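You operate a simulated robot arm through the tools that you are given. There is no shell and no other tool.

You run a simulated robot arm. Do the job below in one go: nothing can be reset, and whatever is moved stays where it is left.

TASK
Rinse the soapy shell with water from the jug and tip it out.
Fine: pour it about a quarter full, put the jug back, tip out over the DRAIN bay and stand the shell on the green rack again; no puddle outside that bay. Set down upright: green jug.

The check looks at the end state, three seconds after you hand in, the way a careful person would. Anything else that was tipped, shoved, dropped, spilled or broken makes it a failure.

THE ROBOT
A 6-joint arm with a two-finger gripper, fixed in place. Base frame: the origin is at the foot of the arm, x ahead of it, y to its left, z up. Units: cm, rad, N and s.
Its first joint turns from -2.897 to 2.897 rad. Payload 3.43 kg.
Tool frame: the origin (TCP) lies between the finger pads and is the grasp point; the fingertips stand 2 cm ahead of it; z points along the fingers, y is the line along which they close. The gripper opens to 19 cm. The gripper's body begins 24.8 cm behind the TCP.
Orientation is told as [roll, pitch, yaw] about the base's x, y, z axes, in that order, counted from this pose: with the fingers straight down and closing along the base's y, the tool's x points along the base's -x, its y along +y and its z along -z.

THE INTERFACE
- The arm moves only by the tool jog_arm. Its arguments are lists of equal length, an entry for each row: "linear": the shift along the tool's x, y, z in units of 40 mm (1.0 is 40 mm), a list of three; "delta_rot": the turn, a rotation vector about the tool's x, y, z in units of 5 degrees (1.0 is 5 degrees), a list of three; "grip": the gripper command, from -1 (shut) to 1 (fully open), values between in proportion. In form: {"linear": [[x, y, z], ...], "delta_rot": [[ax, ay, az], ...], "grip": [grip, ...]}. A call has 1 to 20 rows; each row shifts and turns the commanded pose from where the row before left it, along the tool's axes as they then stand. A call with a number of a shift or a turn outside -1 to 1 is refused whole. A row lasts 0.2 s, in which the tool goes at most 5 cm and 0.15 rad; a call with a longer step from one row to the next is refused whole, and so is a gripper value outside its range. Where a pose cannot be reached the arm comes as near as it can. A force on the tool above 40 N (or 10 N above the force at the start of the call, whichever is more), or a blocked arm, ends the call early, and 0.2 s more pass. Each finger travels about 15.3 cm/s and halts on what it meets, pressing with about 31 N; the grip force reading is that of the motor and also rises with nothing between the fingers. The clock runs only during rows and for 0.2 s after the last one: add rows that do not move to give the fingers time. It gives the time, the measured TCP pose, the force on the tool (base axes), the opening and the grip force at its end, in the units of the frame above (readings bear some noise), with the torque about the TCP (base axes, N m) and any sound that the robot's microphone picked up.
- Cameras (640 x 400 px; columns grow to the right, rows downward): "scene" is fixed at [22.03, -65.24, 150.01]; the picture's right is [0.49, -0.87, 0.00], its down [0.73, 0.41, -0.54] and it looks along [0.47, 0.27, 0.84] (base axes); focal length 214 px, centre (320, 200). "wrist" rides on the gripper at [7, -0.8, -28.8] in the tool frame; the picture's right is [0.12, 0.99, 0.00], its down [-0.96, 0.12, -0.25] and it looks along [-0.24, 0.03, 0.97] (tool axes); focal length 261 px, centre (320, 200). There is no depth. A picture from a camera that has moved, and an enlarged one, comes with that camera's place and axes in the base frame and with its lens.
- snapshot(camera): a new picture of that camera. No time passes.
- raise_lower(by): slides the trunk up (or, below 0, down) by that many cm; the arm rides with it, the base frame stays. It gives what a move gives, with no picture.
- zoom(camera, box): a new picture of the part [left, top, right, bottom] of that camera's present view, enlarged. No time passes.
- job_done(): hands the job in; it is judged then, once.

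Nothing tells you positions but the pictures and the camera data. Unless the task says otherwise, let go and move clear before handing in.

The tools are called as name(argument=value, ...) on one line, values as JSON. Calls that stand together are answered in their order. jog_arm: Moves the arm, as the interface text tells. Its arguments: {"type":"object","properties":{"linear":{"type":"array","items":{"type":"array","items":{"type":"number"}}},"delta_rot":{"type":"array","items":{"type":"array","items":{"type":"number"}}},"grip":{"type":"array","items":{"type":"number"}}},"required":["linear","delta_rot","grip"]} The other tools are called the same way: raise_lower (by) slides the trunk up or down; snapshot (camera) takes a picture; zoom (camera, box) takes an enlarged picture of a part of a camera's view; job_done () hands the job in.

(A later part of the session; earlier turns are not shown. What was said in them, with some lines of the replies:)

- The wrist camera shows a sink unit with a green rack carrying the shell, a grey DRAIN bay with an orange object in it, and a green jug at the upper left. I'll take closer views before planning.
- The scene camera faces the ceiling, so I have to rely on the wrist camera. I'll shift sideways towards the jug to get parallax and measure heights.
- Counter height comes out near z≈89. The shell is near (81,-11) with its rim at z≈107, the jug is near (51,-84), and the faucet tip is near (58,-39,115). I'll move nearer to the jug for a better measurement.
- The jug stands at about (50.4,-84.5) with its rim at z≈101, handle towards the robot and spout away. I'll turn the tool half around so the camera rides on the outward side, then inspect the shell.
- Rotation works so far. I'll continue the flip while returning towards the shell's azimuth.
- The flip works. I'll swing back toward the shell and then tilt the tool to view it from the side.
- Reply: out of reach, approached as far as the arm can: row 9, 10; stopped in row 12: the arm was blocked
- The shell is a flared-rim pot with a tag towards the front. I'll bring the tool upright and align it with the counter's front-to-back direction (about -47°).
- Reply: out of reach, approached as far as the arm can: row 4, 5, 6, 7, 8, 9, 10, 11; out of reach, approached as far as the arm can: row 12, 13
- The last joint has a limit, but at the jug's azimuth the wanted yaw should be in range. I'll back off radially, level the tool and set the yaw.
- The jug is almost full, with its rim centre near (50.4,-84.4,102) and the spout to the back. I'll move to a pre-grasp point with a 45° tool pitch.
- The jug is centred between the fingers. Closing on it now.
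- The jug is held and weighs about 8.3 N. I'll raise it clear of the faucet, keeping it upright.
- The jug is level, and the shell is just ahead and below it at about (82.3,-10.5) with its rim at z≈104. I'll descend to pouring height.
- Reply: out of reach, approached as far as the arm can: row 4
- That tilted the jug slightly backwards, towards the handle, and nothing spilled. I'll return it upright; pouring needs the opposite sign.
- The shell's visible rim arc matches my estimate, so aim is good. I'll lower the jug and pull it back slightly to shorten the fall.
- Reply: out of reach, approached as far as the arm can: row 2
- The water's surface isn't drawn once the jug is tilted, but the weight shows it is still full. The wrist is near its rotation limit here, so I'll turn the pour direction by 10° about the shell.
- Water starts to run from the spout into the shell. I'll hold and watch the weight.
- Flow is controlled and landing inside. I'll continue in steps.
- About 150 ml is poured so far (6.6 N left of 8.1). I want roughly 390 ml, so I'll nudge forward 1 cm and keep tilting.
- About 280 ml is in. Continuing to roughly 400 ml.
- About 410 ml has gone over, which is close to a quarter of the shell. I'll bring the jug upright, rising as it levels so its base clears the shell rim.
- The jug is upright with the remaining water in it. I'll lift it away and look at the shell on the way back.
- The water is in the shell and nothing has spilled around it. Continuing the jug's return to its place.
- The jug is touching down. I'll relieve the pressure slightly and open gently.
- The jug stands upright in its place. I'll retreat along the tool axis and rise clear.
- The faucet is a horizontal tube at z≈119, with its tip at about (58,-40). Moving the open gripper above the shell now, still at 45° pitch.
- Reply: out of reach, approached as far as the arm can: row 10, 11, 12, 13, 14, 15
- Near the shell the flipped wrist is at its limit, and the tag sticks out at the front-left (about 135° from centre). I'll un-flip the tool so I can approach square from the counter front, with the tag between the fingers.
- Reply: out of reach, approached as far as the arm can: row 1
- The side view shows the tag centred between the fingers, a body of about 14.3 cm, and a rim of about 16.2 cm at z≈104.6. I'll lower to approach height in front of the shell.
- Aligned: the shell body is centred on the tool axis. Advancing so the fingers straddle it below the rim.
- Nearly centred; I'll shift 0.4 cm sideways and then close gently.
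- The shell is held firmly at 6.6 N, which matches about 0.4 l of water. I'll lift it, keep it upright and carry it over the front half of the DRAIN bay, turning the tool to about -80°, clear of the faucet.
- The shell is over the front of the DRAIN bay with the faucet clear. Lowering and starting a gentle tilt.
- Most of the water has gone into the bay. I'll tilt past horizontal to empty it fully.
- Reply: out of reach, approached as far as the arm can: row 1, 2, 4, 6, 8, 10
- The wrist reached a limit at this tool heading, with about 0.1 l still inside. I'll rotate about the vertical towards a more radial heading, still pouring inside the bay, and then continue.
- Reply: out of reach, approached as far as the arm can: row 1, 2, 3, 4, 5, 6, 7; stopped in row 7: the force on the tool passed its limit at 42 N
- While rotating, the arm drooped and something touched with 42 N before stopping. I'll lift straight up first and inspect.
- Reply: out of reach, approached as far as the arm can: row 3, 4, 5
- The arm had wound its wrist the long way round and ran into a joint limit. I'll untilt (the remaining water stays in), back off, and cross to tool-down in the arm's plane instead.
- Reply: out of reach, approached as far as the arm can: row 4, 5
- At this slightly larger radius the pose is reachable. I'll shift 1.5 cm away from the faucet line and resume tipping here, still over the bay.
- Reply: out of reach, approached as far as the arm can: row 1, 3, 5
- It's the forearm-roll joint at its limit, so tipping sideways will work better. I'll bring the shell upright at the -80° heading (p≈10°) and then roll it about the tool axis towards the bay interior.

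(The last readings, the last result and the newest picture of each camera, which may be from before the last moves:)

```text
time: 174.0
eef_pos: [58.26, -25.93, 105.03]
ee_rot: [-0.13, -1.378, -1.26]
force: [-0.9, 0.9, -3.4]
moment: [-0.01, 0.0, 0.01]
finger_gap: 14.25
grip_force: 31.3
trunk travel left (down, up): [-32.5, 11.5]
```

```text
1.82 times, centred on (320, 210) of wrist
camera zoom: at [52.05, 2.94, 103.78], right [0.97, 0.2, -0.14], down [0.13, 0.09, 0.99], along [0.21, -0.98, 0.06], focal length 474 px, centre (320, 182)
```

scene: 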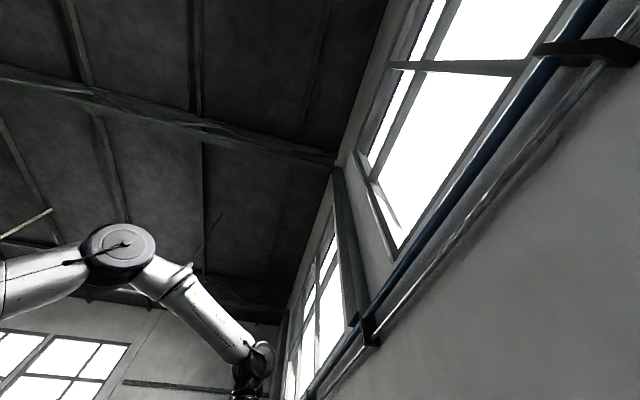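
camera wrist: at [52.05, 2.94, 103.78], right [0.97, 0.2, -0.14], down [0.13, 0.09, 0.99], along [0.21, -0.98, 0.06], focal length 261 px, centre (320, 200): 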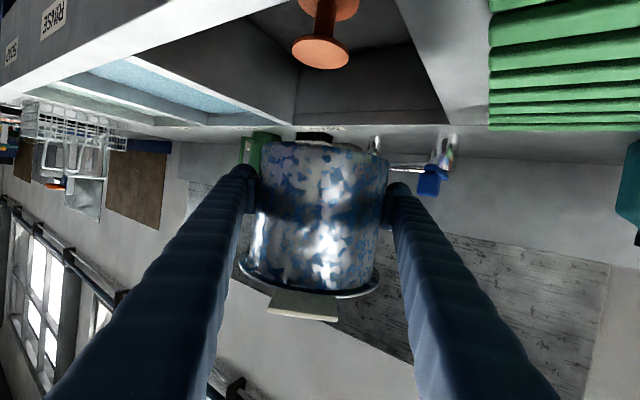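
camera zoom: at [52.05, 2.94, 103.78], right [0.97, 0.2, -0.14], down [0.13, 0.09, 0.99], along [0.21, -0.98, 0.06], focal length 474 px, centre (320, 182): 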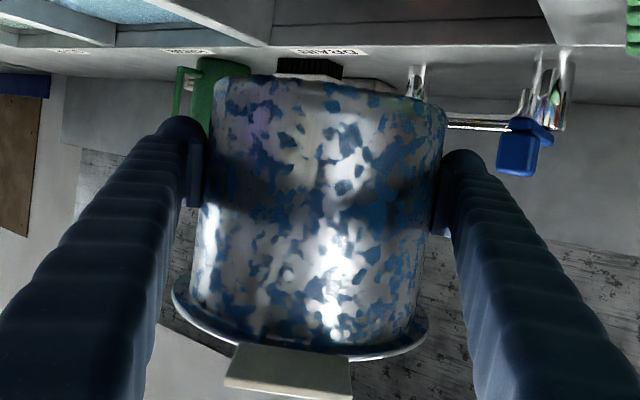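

The shell is upright again over the bay, leaning a few degrees in the grip after that bump. I'll move slightly deeper over the bay and roll the shell to the right about the tool axis.

jog_arm(linear=[[0.05, 0, 0.232], [0.05, 0, 0.232], [0.05, 0, 0.232], [0.05, 0, 0.232], [0, 0, 0], [0, 0, 0], [0, 0, 0], [0, 0, 0], [0, 0, 0], [0, 0, 0], [0, 0, 0], [0, 0, 0], [0, 0, 0]], delta_rot=[[0, 0, 0], [0, 0, 0], [0, 0, 0], [0, 0, 0], [0, 0, 0.7], [0, 0, 0.7], [0, 0, 0.7], [0, 0, 0.7], [0, 0, 0.7], [0, 0, 0.7], [0, 0, 0.7], [0, 0, 0], [0, 0, 0]], grip=[-1, -1, -1, -1, -1, -1, -1, -1, -1, -1, -1, -1, -1])

snapshot(camera="wrist")

```text
time: 176.8
eef_pos: [58.87, -29.48, 103.48]
ee_rot: [1.114, -1.127, -2.546]
force: [0.1, -0.7, -2.6]
moment: [-0.02, 0.01, -0.03]
finger_gap: 14.27
grip_force: 31.3
trunk travel left (down, up): [-32.5, 11.5]
```

```text
taken
camera wrist: at [55.64, -0.03, 102.45], right [0.95, 0.12, 0.27], down [-0.28, 0.02, 0.96], along [0.11, -0.99, 0.05], focal length 261 px, centre (320, 200)
```

wrist: 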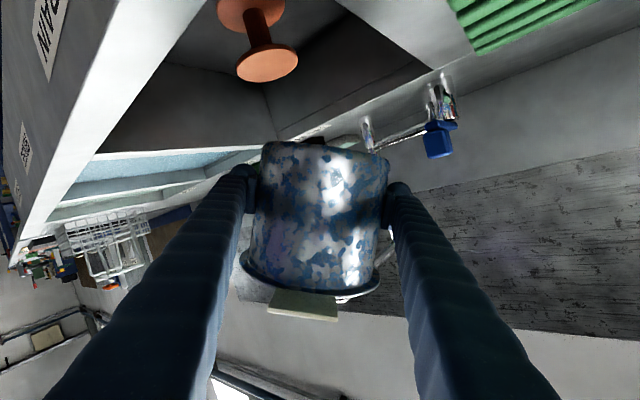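

jog_arm(linear=[[0, 0, 0], [0, 0, 0], [0, 0, 0], [0, 0, 0], [0, 0, 0], [0, 0, 0], [0, 0, 0], [0, 0, 0], [0, 0, 0], [0, 0, 0], [0, 0, 0], [0, 0, 0]], delta_rot=[[0, 0, 0.7], [0, 0, 0.7], [0, 0, 0.7], [0, 0, 0.7], [0, 0, 0.7], [0, 0, 0.7], [0, 0, 0.7], [0, 0, 0.7], [0, 0, 0.7], [0, 0, 0.7], [0, 0, 0], [0, 0, 0]], grip=[-1, -1, -1, -1, -1, -1, -1, -1, -1, -1, -1, -1])

snapshot(camera="wrist")

```text
time: 179.4
eef_pos: [58.96, -29.58, 103.45]
ee_rot: [1.348, -0.547, -2.846]
force: [0.0, 0.8, -3.1]
moment: [0.01, 0.01, 0.0]
finger_gap: 14.27
grip_force: 31.0
trunk travel left (down, up): [-32.5, 11.5]
```

```text
taken
camera wrist: at [59.25, 0.24, 104.79], right [0.64, -0.03, 0.77], down [-0.77, -0.01, 0.64], along [-0.02, -1.0, -0.03], focal length 261 px, centre (320, 200)
```

wrist: 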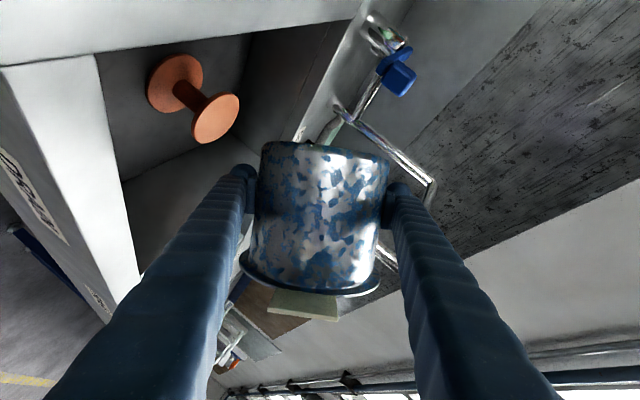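

jog_arm(linear=[[0, 0, 0.19], [0, 0, 0.19], [0, 0, 0], [0, 0, 0], [0, 0, 0], [0, 0, 0], [0, 0, 0], [0, 0, 0], [0, 0, 0], [0, 0, 0], [0, 0, 0], [0, 0, 0], [0, 0, 0]], delta_rot=[[0, 0, 0], [0, 0, 0], [0, 0, 0.5], [0, 0, 0.5], [0, 0, 0.5], [0, 0, 0], [0, 0, 0.5], [0, 0, 0], [0, 0, 0.5], [0, 0, 0], [0, 0, 0.5], [0, 0, 0], [0, 0, 0]], grip=[-1, -1, -1, -1, -1, -1, -1, -1, -1, -1, -1, -1, -1])

jog_arm(linear=[[0, 0, 0], [0, 0, 0], [0, 0, 0], [0, 0, 0], [0, 0, 0], [0, 0, 0], [0, 0, 0], [0, 0, 0], [0, 0, 0], [0, 0, 0], [0, 0, 0], [0, 0, 0], [0, 0, 0]], delta_rot=[[0, 0, 0.5], [0, 0, 0], [0, 0, 0.5], [0, 0, 0], [0, 0, 0.5], [0, 0, 0], [0, 0, 0.5], [0, 0, 0], [0, 0, 0.5], [0, 0, 0], [0, 0, 0], [0, 0, 0], [0, 0, 0]], grip=[-1, -1, -1, -1, -1, -1, -1, -1, -1, -1, -1, -1, -1])

snapshot(camera="wrist")

```text
time: 182.2
eef_pos: [59.1, -30.78, 103.25]
ee_rot: [1.373, -0.291, -2.905]
force: [0.5, -0.2, -3.6]
moment: [-0.03, -0.02, -0.01]
finger_gap: 14.28
grip_force: 30.8
trunk travel left (down, up): [-32.5, 11.5]
```

```text
time: 185.0
eef_pos: [59.18, -31.0, 103.26]
ee_rot: [1.378, -0.078, -2.949]
force: [0.0, 0.8, -1.8]
moment: [-0.02, -0.02, -0.03]
finger_gap: 14.29
grip_force: 30.8
trunk travel left (down, up): [-32.5, 11.5]
```

```text
taken
camera wrist: at [60.99, -1.6, 107.48], right [0.23, -0.15, 0.96], down [-0.97, 0.04, 0.23], along [-0.07, -0.99, -0.14], focal length 261 px, centre (320, 200)
```

wrist: 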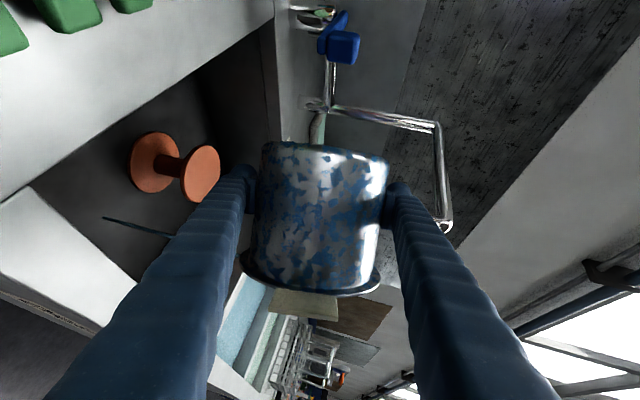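

jog_arm(linear=[[0, 0, 0], [0, 0, 0], [0, 0, 0], [0, 0, 0], [0, 0, 0], [0, 0, 0], [0, 0, 0], [0, 0, 0], [0, 0, 0], [0, 0, 0], [0, 0, 0], [0, 0, 0], [0, 0, 0], [0, 0, 0], [0, 0, 0], [0, 0, 0]], delta_rot=[[0, 0, 0.5], [0, 0, 0.5], [0, 0, 0.5], [0, 0, 0.5], [0, 0, 0.5], [0, 0, 0.5], [0, 0, 0.5], [0, 0, 0.5], [0, 0, 0.5], [0, 0, 0.5], [0, 0, 0.5], [0, 0, 0.5], [0, 0, 0], [0, 0, 0], [0, 0, 0], [0, 0, 0]], grip=[-1, -1, -1, -1, -1, -1, -1, -1, -1, -1, -1, -1, -1, -1, -1, -1])

snapshot(camera="wrist")

zoom(camera="wrist", box=[0, 60, 260, 300])

```text
time: 188.4
eef_pos: [59.18, -30.82, 103.31]
ee_rot: [1.359, 0.437, -3.053]
force: [0.3, -0.2, -1.8]
moment: [-0.01, -0.02, -0.01]
finger_gap: 14.27
grip_force: 30.2
trunk travel left (down, up): [-32.5, 11.5]
```

```text
taken
camera wrist: at [60.85, -2.28, 111.13], right [-0.28, -0.23, 0.93], down [-0.96, 0.13, -0.26], along [-0.06, -0.96, -0.26], focal length 261 px, centre (320, 200)
```

wrist: 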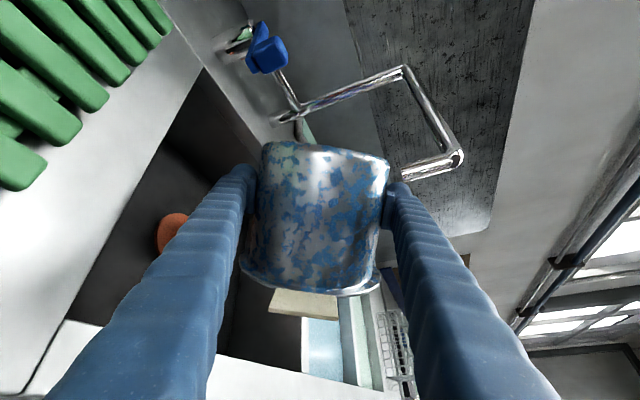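

```text
1.67 times, centred on (130, 180) of wrist
camera zoom: at [60.85, -2.28, 111.13], right [-0.28, -0.23, 0.93], down [-0.96, 0.13, -0.26], along [-0.06, -0.96, -0.26], focal length 434 px, centre (637, 233)
```

zoom: 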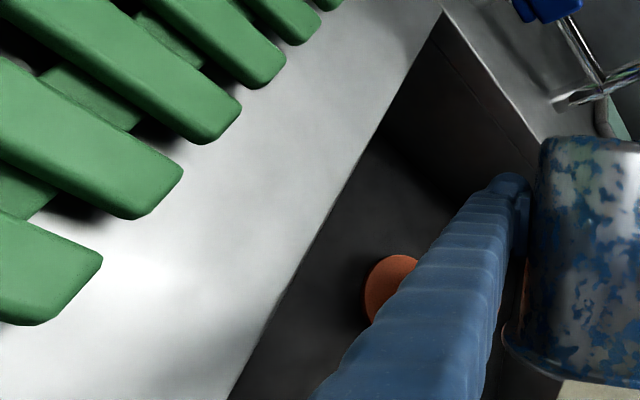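

jog_arm(linear=[[0, 0, 0], [0, 0, 0], [0, 0, 0], [0, 0, 0], [0, 0, 0], [0, 0, 0], [0, 0, 0], [0, 0, 0], [0, 0, 0], [0, 0, 0], [0, 0, 0], [0, 0, 0]], delta_rot=[[0, 0, 0.6], [0, 0, 0.6], [0, 0, 0.6], [0, 0, 0.6], [0, 0, 0.6], [0, 0, 0], [0, 0, 0], [0, 0, 0], [0, 0, 0], [0, 0, 0], [0, 0, 0], [0, 0, 0]], grip=[-1, -1, -1, -1, -1, -1, -1, -1, -1, -1, -1, -1])

snapshot(camera="wrist")

```text
time: 191.0
eef_pos: [59.16, -30.89, 103.23]
ee_rot: [1.322, 0.694, -3.124]
force: [0.8, -0.3, -2.1]
moment: [0.0, -0.03, -0.02]
finger_gap: 14.25
grip_force: 30.8
trunk travel left (down, up): [-32.5, 11.5]
```

```text
taken
camera wrist: at [60.12, -2.81, 112.75], right [-0.52, -0.25, 0.82], down [-0.85, 0.2, -0.48], along [-0.04, -0.95, -0.32], focal length 261 px, centre (320, 200)
```

wrist: 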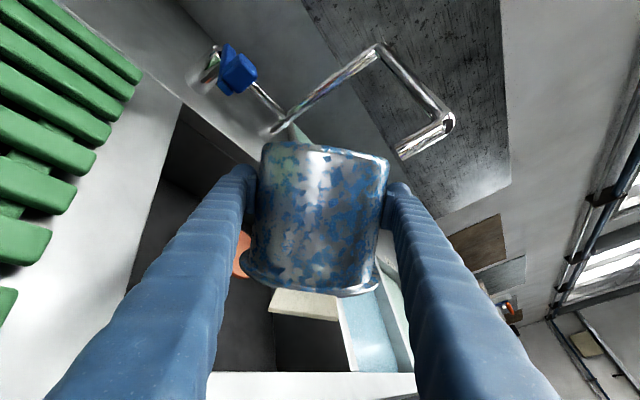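

The shell is empty, about 2 N. Rolling it back upright.

jog_arm(linear=[[0, 0, 0], [0, 0, 0], [0, 0, 0], [0, 0, 0], [0, 0, 0], [0, 0, 0], [0, 0, 0], [0, 0, 0], [0, 0, 0], [0, 0, 0], [0, 0, 0], [0, 0, 0], [0, 0, 0], [0, 0, 0], [0, 0, 0], [0, 0, 0]], delta_rot=[[0, 0, -0.9], [0, 0, -0.9], [0, 0, -0.9], [0, 0, -0.9], [0, 0, -0.9], [0, 0, -0.9], [0, 0, -0.9], [0, 0, -0.9], [0, 0, -0.9], [0, 0, -0.9], [0, 0, -0.9], [0, 0, -0.9], [0, 0, -0.9], [0, 0, -0.9], [0, 0, -0.9], [0, 0, 0]], grip=[-1, -1, -1, -1, -1, -1, -1, -1, -1, -1, -1, -1, -1, -1, -1, -1])

jog_arm(linear=[[0, 0, 0], [0, 0, 0], [0, 0, 0], [0, 0, 0], [0, 0, 0], [0, 0, 0], [0, 0, 0], [0, 0, 0], [0, 0, 0], [0, 0, 0], [0, 0, 0], [0, 0, 0], [0, 0, 0], [0, 0, 0], [0, 0, 0], [0, 0, 0], [0, 0, 0]], delta_rot=[[0, 0, -0.9], [0, 0, -0.9], [0, 0, -0.9], [0, 0, -0.9], [0, 0, -0.9], [0, 0, -0.9], [0, 0, -0.9], [0, 0, -0.9], [0, 0, -0.9], [0, 0, -0.9], [0, 0, -0.9], [0, 0, -0.9], [0, 0, -0.9], [0, 0, -0.9], [0, 0, -0.3], [0, 0, 0], [0, 0, 0]], grip=[-1, -1, -1, -1, -1, -1, -1, -1, -1, -1, -1, -1, -1, -1, -1, -1, -1])

snapshot(camera="wrist")

zoom(camera="wrist", box=[200, 100, 440, 320])

```text
time: 194.4
eef_pos: [59.18, -30.97, 103.13]
ee_rot: [1.357, -0.461, -2.867]
force: [0.5, 0.1, -2.7]
moment: [0.01, -0.01, -0.03]
finger_gap: 14.24
grip_force: 31.2
trunk travel left (down, up): [-32.5, 11.5]
```

```text
time: 198.0
eef_pos: [59.23, -30.93, 103.3]
ee_rot: [-0.132, -1.379, -1.258]
force: [0.6, -0.2, -2.0]
moment: [-0.02, 0.0, -0.01]
finger_gap: 14.23
grip_force: 30.9
trunk travel left (down, up): [-32.5, 11.5]
```

```text
taken
camera wrist: at [52.93, -1.97, 101.97], right [0.97, 0.2, -0.14], down [0.13, 0.09, 0.99], along [0.21, -0.98, 0.06], focal length 261 px, centre (320, 200)
```

wrist: 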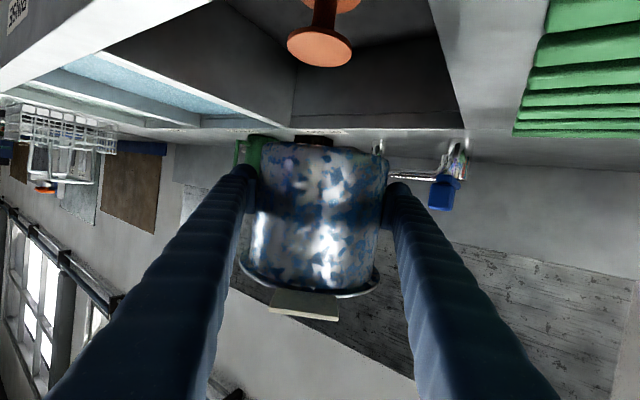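

```text
1.82 times, centred on (320, 210) of wrist
camera zoom: at [52.93, -1.97, 101.97], right [0.97, 0.2, -0.14], down [0.13, 0.09, 0.99], along [0.21, -0.98, 0.06], focal length 474 px, centre (320, 182)
```

zoom: 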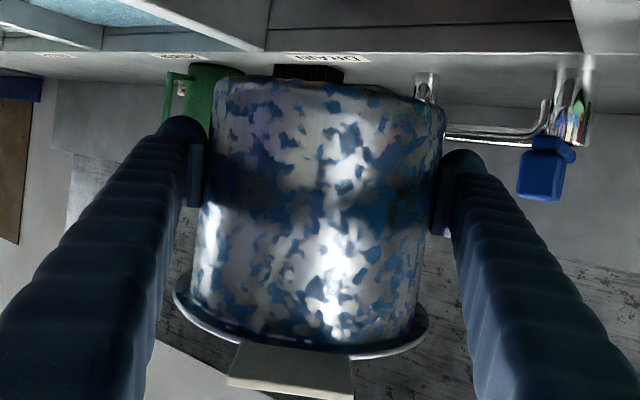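

jog_arm(linear=[[0.026, 0.55, -0.132], [0.026, 0.55, -0.132], [0.026, 0.55, -0.132], [0.026, 0.55, -0.132], [0.026, 0.55, -0.132], [0.026, 0.55, -0.132], [0.026, 0.55, -0.132], [0.026, 0.55, -0.132], [0.026, 0.55, -0.132], [0.026, 0.55, -0.132], [0.026, 0.55, -0.132], [0.026, 0.55, -0.132], [0.026, 0.55, -0.132], [0.026, 0.55, -0.132], [0, 0, 0], [0, 0, 0]], delta_rot=[[-0.484, -0.012, -0.093], [-0.484, -0.012, -0.093], [-0.484, -0.012, -0.093], [-0.484, -0.012, -0.093], [-0.484, -0.012, -0.093], [-0.484, -0.012, -0.093], [-0.484, -0.012, -0.093], [-0.484, -0.012, -0.093], [-0.484, -0.012, -0.093], [-0.484, -0.012, -0.093], [-0.484, -0.012, -0.093], [-0.484, -0.012, -0.093], [-0.484, -0.012, -0.093], [-0.484, -0.012, -0.093], [0, 0, 0], [0, 0, 0]], grip=[-1, -1, -1, -1, -1, -1, -1, -1, -1, -1, -1, -1, -1, -1, -1, -1])

snapshot(camera="wrist")

zoom(camera="wrist", box=[200, 100, 440, 320])

```text
time: 201.4
eef_pos: [83.02, -10.68, 102.63]
ee_rot: [-0.124, -1.379, -0.667]
force: [0.3, -0.8, -2.6]
moment: [0.0, -0.03, 0.01]
finger_gap: 14.21
grip_force: 31.3
trunk travel left (down, up): [-32.5, 11.5]
```

```text
taken
camera wrist: at [61.52, 9.72, 101.26], right [0.68, 0.72, -0.14], down [0.05, 0.14, 0.99], along [0.73, -0.68, 0.06], focal length 261 px, centre (320, 200)
```

wrist: 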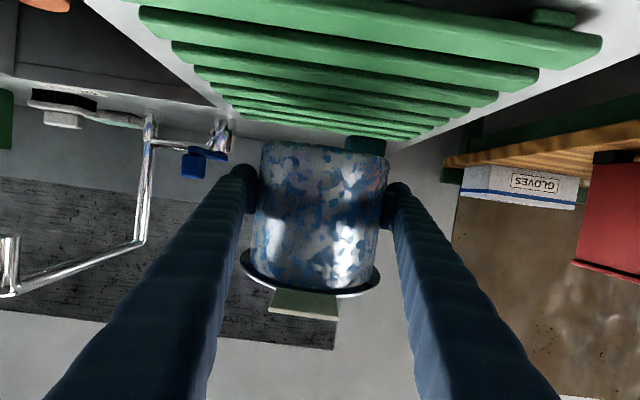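

```text
1.82 times, centred on (320, 210) of wrist
camera zoom: at [61.52, 9.72, 101.26], right [0.68, 0.72, -0.14], down [0.05, 0.14, 0.99], along [0.73, -0.68, 0.06], focal length 474 px, centre (320, 182)
```

zoom: 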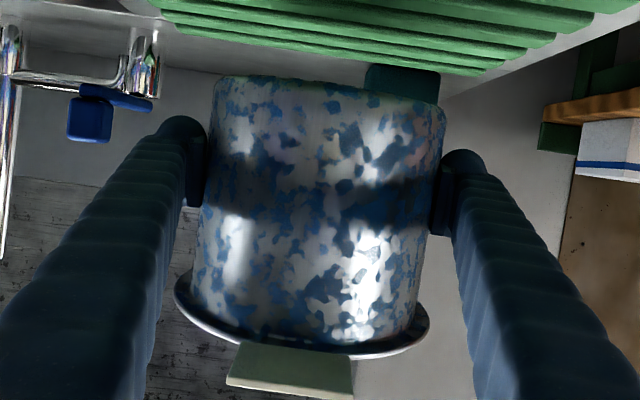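

The shell is level within a few degrees, leaning forward about 3–4°. I'll correct the pitch and lower it towards the rack.

jog_arm(linear=[[0, 0, 0], [0, 0, 0], [0.25, 0.004, 0.008], [0.25, 0.004, 0.008], [0.25, 0.004, 0.008], [0.2, 0.004, 0.006], [0, 0, 0], [0, 0, 0]], delta_rot=[[0, -0.35, 0], [0, -0.35, 0], [0, 0, 0], [0, 0, 0], [0, 0, 0], [0, 0, 0], [0, 0, 0], [0, 0, 0]], grip=[-1, -1, -1, -1, -1, -1, -1, -1])

snapshot(camera="wrist")

zoom(camera="wrist", box=[220, 100, 420, 220])

```text
time: 203.2
eef_pos: [82.75, -10.57, 98.91]
ee_rot: [-0.177, -1.44, -0.609]
force: [-0.4, -0.2, -1.4]
moment: [0.0, -0.01, 0.01]
finger_gap: 14.23
grip_force: 31.1
trunk travel left (down, up): [-32.5, 11.5]
```

```text
taken
camera wrist: at [61.22, 9.76, 95.77], right [0.69, 0.71, -0.14], down [0.01, 0.18, 0.98], along [0.72, -0.68, 0.12], focal length 261 px, centre (320, 200)
```

wrist: 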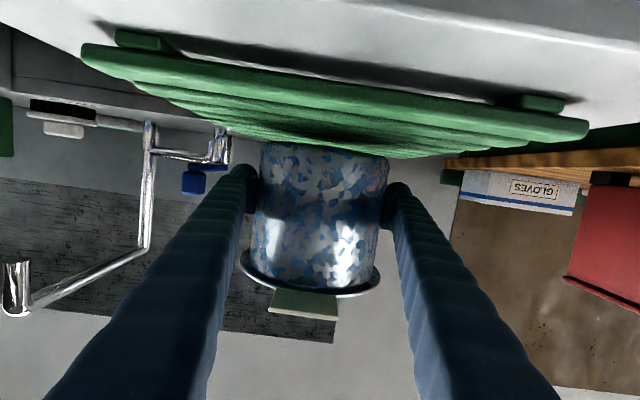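

```text
3.20 times, centred on (320, 160) of wrist
camera zoom: at [61.22, 9.76, 95.77], right [0.69, 0.71, -0.14], down [0.01, 0.18, 0.98], along [0.72, -0.68, 0.12], focal length 834 px, centre (320, 328)
```

zoom: 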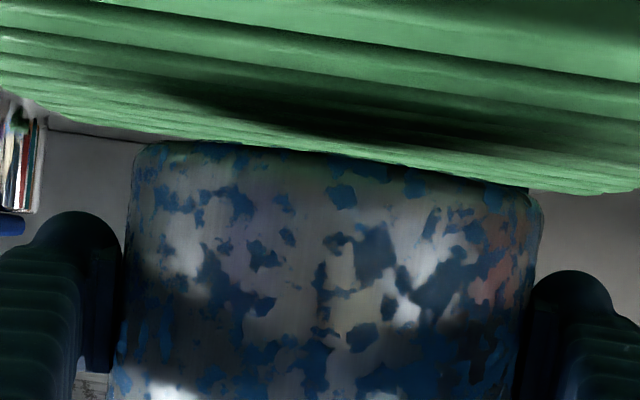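

jog_arm(linear=[[0.05, 0, 0.007], [0.05, 0, 0.007], [0.05, 0, 0.007], [0.05, 0, 0.007], [0, 0, 0], [0, 0, 0]], delta_rot=[[0, 0, 0], [0, 0, 0], [0, 0, 0], [0, 0, 0], [0, 0, 0], [0, 0, 0]], grip=[-1, -1, -1, -1, -1, -1])

jog_arm(linear=[[0.05, 0, 0.007], [0.05, 0, 0.007], [0, 0, 0], [0, 0, 0]], delta_rot=[[0, 0, 0], [0, 0, 0], [0, 0, 0], [0, 0, 0]], grip=[-1, -1, -1, -1])

zoom(camera="wrist", box=[220, 100, 420, 220])

```text
time: 204.6
eef_pos: [82.79, -10.42, 98.15]
ee_rot: [-0.178, -1.439, -0.608]
force: [1.2, 0.6, -2.3]
moment: [0.0, -0.01, 0.02]
finger_gap: 14.24
grip_force: 30.9
trunk travel left (down, up): [-32.5, 11.5]
```

```text
time: 205.6
eef_pos: [82.75, -10.45, 97.65]
ee_rot: [-0.177, -1.439, -0.607]
force: [0.3, -0.3, -1.5]
moment: [-0.02, 0.02, 0.0]
finger_gap: 14.23
grip_force: 31.0
trunk travel left (down, up): [-32.5, 11.5]
```

```text
3.20 times, centred on (320, 160) of wrist
camera zoom: at [61.23, 9.74, 94.51], right [0.69, 0.71, -0.14], down [0.01, 0.18, 0.98], along [0.72, -0.68, 0.12], focal length 834 px, centre (320, 328)
```

zoom: 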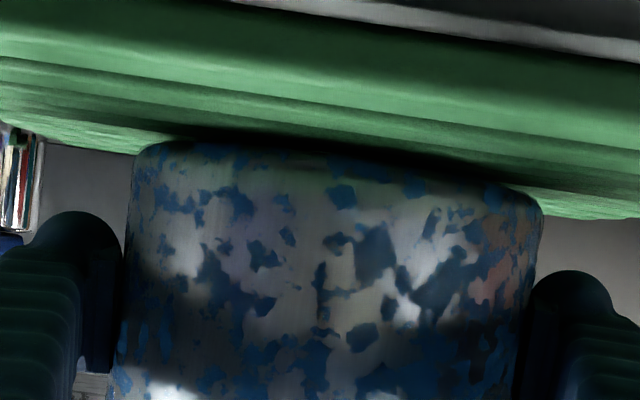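

Almost on the rack. I'll continue in 1–2 mm steps, watching the force.

jog_arm(linear=[[0.05, 0, 0.007], [0, 0, 0], [0, 0, 0]], delta_rot=[[0, 0, 0], [0, 0, 0], [0, 0, 0]], grip=[-1, -1, -1])

jog_arm(linear=[[0.05, 0, 0.007], [0, 0, 0], [0, 0, 0]], delta_rot=[[0, 0, 0], [0, 0, 0], [0, 0, 0]], grip=[-1, -1, -1])

jog_arm(linear=[[0.04, 0, 0.006], [0, 0, 0], [0, 0, 0]], delta_rot=[[0, 0, 0], [0, 0, 0], [0, 0, 0]], grip=[-1, -1, -1])

```text
time: 206.4
eef_pos: [82.69, -10.3, 97.47]
ee_rot: [-0.179, -1.439, -0.61]
force: [-0.3, 0.8, -2.1]
moment: [0.01, -0.03, -0.01]
finger_gap: 14.22
grip_force: 31.2
trunk travel left (down, up): [-32.5, 11.5]
```

```text
time: 207.2
eef_pos: [82.67, -10.42, 97.2]
ee_rot: [-0.177, -1.438, -0.612]
force: [1.5, -0.5, 1.0]
moment: [0.1, 0.14, -0.02]
finger_gap: 14.26
grip_force: 31.4
trunk travel left (down, up): [-32.5, 11.5]
```

```text
time: 208.0
eef_pos: [82.68, -10.55, 97.18]
ee_rot: [-0.17, -1.44, -0.618]
force: [4.2, -4.3, 14.3]
moment: [0.49, 0.5, 0.01]
finger_gap: 14.26
grip_force: 31.0
trunk travel left (down, up): [-32.5, 11.5]
```

Contact is on the near side of the base, so I over-corrected slightly. I'll ease the pitch forward and check the load.

jog_arm(linear=[[-0.03, 0, -0.004], [0, 0, 0], [0, 0, 0], [0, 0, 0]], delta_rot=[[0, 0, 0], [0, 0.3, 0], [0, 0, 0], [0, 0, 0]], grip=[-1, -1, -1, -1])

jog_arm(linear=[[0.03, 0, 0.004], [0, 0, 0], [0, 0, 0]], delta_rot=[[0, 0, 0], [0, 0, 0], [0, 0, 0]], grip=[-1, -1, -1])

zoom(camera="wrist", box=[220, 100, 420, 220])

```text
time: 209.0
eef_pos: [82.74, -10.57, 97.16]
ee_rot: [-0.147, -1.413, -0.641]
force: [0.6, 0.3, 6.8]
moment: [-0.37, -0.52, 0.04]
finger_gap: 14.26
grip_force: 31.1
trunk travel left (down, up): [-32.5, 11.5]
```

```text
time: 209.8
eef_pos: [82.7, -10.41, 97.08]
ee_rot: [-0.144, -1.416, -0.645]
force: [1.1, 4.9, 14.9]
moment: [-0.33, -0.88, 0.23]
finger_gap: 14.22
grip_force: 30.4
trunk travel left (down, up): [-32.5, 11.5]
```

```text
3.20 times, centred on (320, 160) of wrist
camera zoom: at [61.12, 9.83, 94.73], right [0.69, 0.71, -0.14], down [0.03, 0.17, 0.99], along [0.73, -0.68, 0.09], focal length 834 px, centre (320, 328)
```

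zoom: 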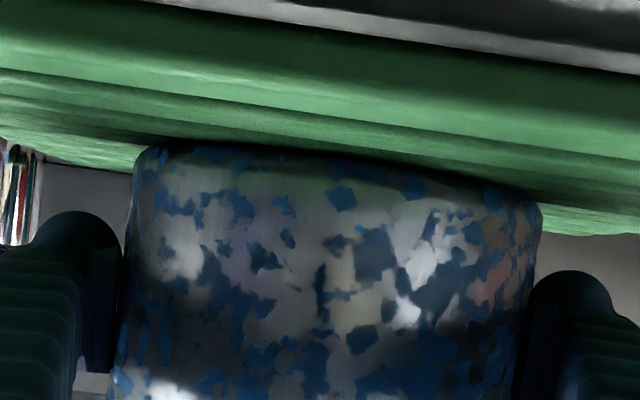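

jog_arm(linear=[[-0.03, 0, -0.004], [0, 0, 0], [0, 0, 0]], delta_rot=[[0, -0.15, 0], [0, 0, 0], [0, 0, 0]], grip=[-1, -1, -1])

```text
time: 210.6
eef_pos: [82.67, -10.64, 97.17]
ee_rot: [-0.166, -1.427, -0.622]
force: [-1.9, 1.2, 6.0]
moment: [0.53, 0.01, 0.12]
finger_gap: 14.24
grip_force: 30.9
trunk travel left (down, up): [-32.5, 11.5]
```

The shell rests nearly flush on the rack. Releasing gently.

jog_arm(linear=[[0, 0, 0], [0, 0, 0], [0, 0, 0], [0, 0, 0], [0, 0, 0], [0, 0, 0], [0, 0, 0], [0, 0, 0]], delta_rot=[[0, 0, 0], [0, 0, 0], [0, 0, 0], [0, 0, 0], [0, 0, 0], [0, 0, 0], [0, 0, 0], [0, 0, 0]], grip=[0.5, 0.52, 0.54, 0.58, 0.7, 0.85, 1, 1])

snapshot(camera="wrist")

```text
time: 212.4
eef_pos: [82.72, -10.6, 97.22]
ee_rot: [-0.162, -1.426, -0.627]
force: [0.3, 0.9, -0.2]
moment: [0.01, -0.03, 0.01]
finger_gap: 19.02
grip_force: 0.1
trunk travel left (down, up): [-32.5, 11.5]
```

```text
taken
camera wrist: at [61.23, 9.7, 94.41], right [0.69, 0.71, -0.14], down [0.02, 0.17, 0.98], along [0.72, -0.68, 0.1], focal length 261 px, centre (320, 200)
```

wrist: 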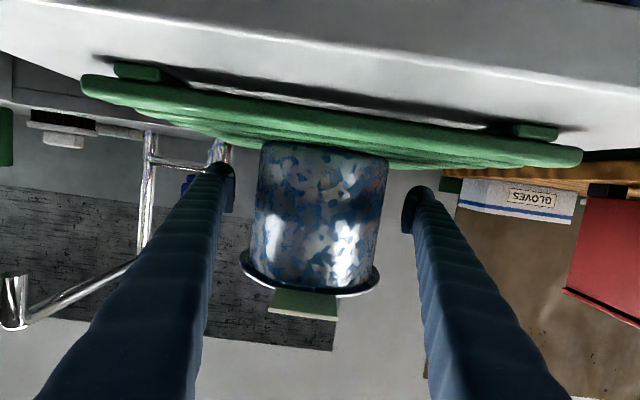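

jog_arm(linear=[[0, -0.15, 0], [0, 0, -0.4], [0, 0, -0.7], [0, 0, -0.8], [0, 0, -0.8], [0, 0, -0.8], [0, 0, -0.8], [0, 0, 0]], delta_rot=[[0, 0, 0], [0, 0, 0], [0, 0, 0], [0, 0, 0], [0, 0, 0], [0, 0, 0], [0, 0, 0], [0, 0, 0]], grip=[1, 1, 1, 1, 1, 1, 1, 1])

snapshot(camera="wrist")

zoom(camera="wrist", box=[210, 110, 430, 250])

```text
time: 214.2
eef_pos: [70.34, 1.14, 99.44]
ee_rot: [-0.165, -1.427, -0.622]
force: [-0.5, 0.9, 0.0]
moment: [-0.03, 0.02, -0.04]
finger_gap: 19.0
grip_force: 0.1
trunk travel left (down, up): [-32.5, 11.5]
```

```text
taken
camera wrist: at [48.74, 21.39, 96.8], right [0.69, 0.71, -0.14], down [0.02, 0.17, 0.98], along [0.72, -0.68, 0.11], focal length 261 px, centre (320, 200)
```

wrist: 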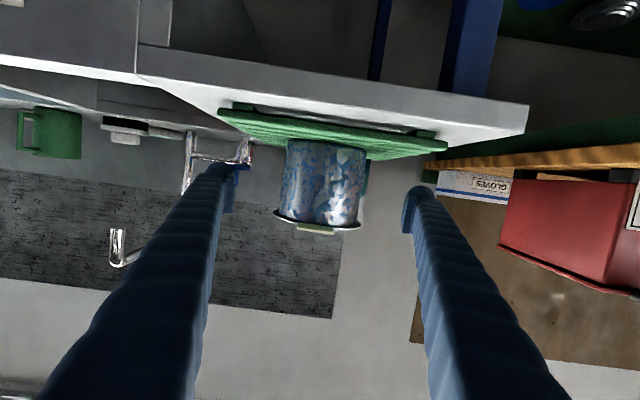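

```text
2.86 times, centred on (320, 180) of wrist
camera zoom: at [48.74, 21.39, 96.8], right [0.69, 0.71, -0.14], down [0.02, 0.17, 0.98], along [0.72, -0.68, 0.11], focal length 745 px, centre (320, 257)
```

zoom: 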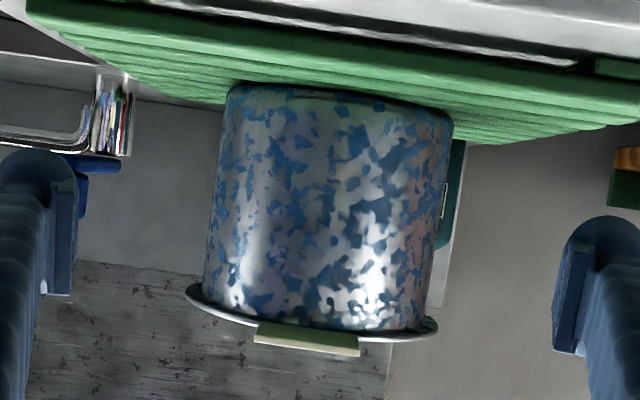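

The shell is upright on the rack and released. I'll rise and look over the counter for puddles.

jog_arm(linear=[[-0.8, 0, -0.11], [-0.9, 0, -0.13], [-0.9, 0, -0.13], [-0.9, 0, -0.13], [-0.9, 0, -0.13], [-0.9, 0, -0.13], [0, 0, 0], [0, 0, 0], [0, 0, 0], [0, 0, 0], [0, 0, 0], [0, 0, 0], [0, 0, 0], [0, 0, 0], [0, 0, 0]], delta_rot=[[0, 0, 0], [0, 0, 0], [0, 0, 0], [0, 0, 0], [0, 0, 0], [0, 0, 0], [0, 0.9, 0], [0, 0.9, 0], [0, 0.9, 0], [0, 0.9, 0], [0, 0.9, 0], [0, 0.9, 0], [0, 0.9, 0], [0, 0.9, 0], [0, 0, 0]], grip=[1, 1, 1, 1, 1, 1, 1, 1, 1, 1, 1, 1, 1, 1, 1])

snapshot(camera="wrist")

```text
time: 217.4
eef_pos: [70.62, 1.49, 121.03]
ee_rot: [-0.033, -0.8, -0.765]
force: [0.1, -0.3, 1.1]
moment: [0.0, -0.02, 0.05]
finger_gap: 19.03
grip_force: 0.1
trunk travel left (down, up): [-32.5, 11.5]
```

```text
taken
camera wrist: at [52.15, 19.28, 136.21], right [0.64, 0.76, -0.11], down [0.44, -0.25, 0.86], along [0.63, -0.6, -0.5], focal length 261 px, centre (320, 200)
```

wrist: 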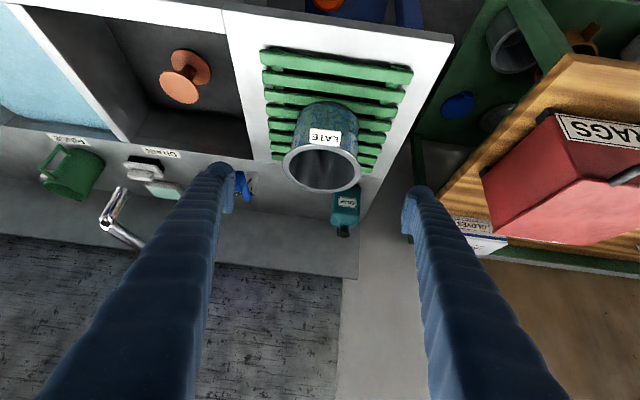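

zoom(camera="wrist", box=[60, 0, 260, 150])

zoom(camera="wrist", box=[230, 10, 430, 220])

zoom(camera="wrist", box=[0, 100, 200, 250])

```text
2.67 times, centred on (160, 75) of wrist
camera zoom: at [52.15, 19.28, 136.21], right [0.64, 0.76, -0.11], down [0.44, -0.25, 0.86], along [0.63, -0.6, -0.5], focal length 695 px, centre (747, 533)
```

zoom: 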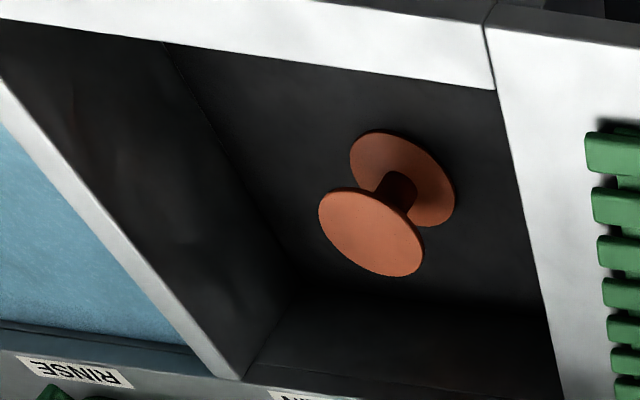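

```text
1.90 times, centred on (330, 115) of wrist
camera zoom: at [52.15, 19.28, 136.21], right [0.64, 0.76, -0.11], down [0.44, -0.25, 0.86], along [0.63, -0.6, -0.5], focal length 496 px, centre (301, 362)
```

zoom: 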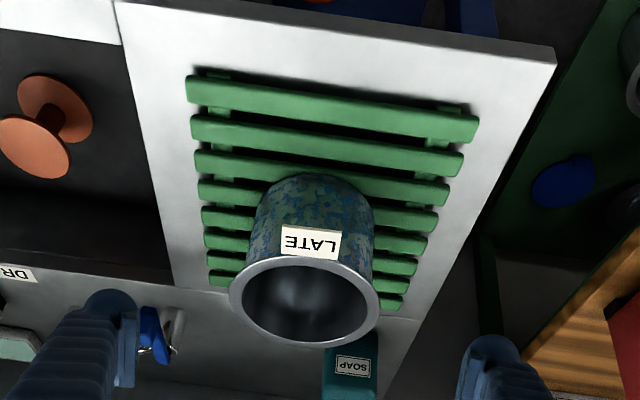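

```text
2.67 times, centred on (100, 175) of wrist
camera zoom: at [52.15, 19.28, 136.21], right [0.64, 0.76, -0.11], down [0.44, -0.25, 0.86], along [0.63, -0.6, -0.5], focal length 695 px, centre (907, 267)
```

zoom: 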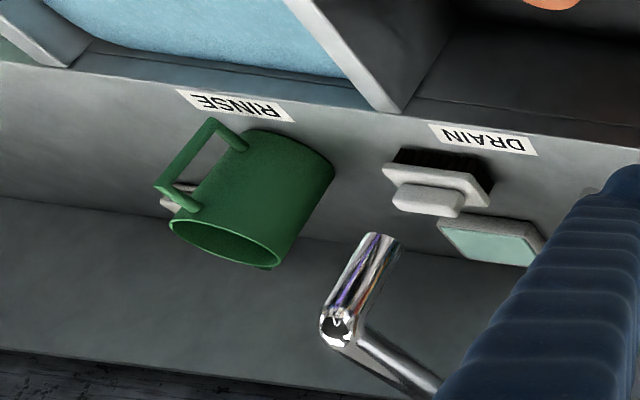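

The shell stands upright and empty on the green rack, and the jug stands upright in its place by RINSE. I see no puddle outside the DRAIN bay, and the arm is clear, so I'm handing in.

job_done()

```text
The job is handed in.
```

The shell has been rinsed and tipped out. It stands upright and empty on the green rack, and the job is handed in.

- **Fill:** I poured about 0.4 l, judged by the drop in the jug's weight and the water level seen in the shell. I estimate that as about a quarter full.
- **Jug:** It stands upright beside the RINSE label, where it started, with its handle turned roughly 15–20° from its original direction.
- **Tipping out:** All the water went into the DRAIN bay, and I saw no puddle anywhere else. It took two goes because the arm hit a joint limit partway.
- **Knock:** During the first go the arm sagged and something touched at about 42 N, most likely the shell's base against the bay's front edge. The shell shifted slightly in the grip. I saw no damage in the pictures afterwards.

The jug, sponge, brush, soap bottle and orange stopper all looked undisturbed in the last pictures.
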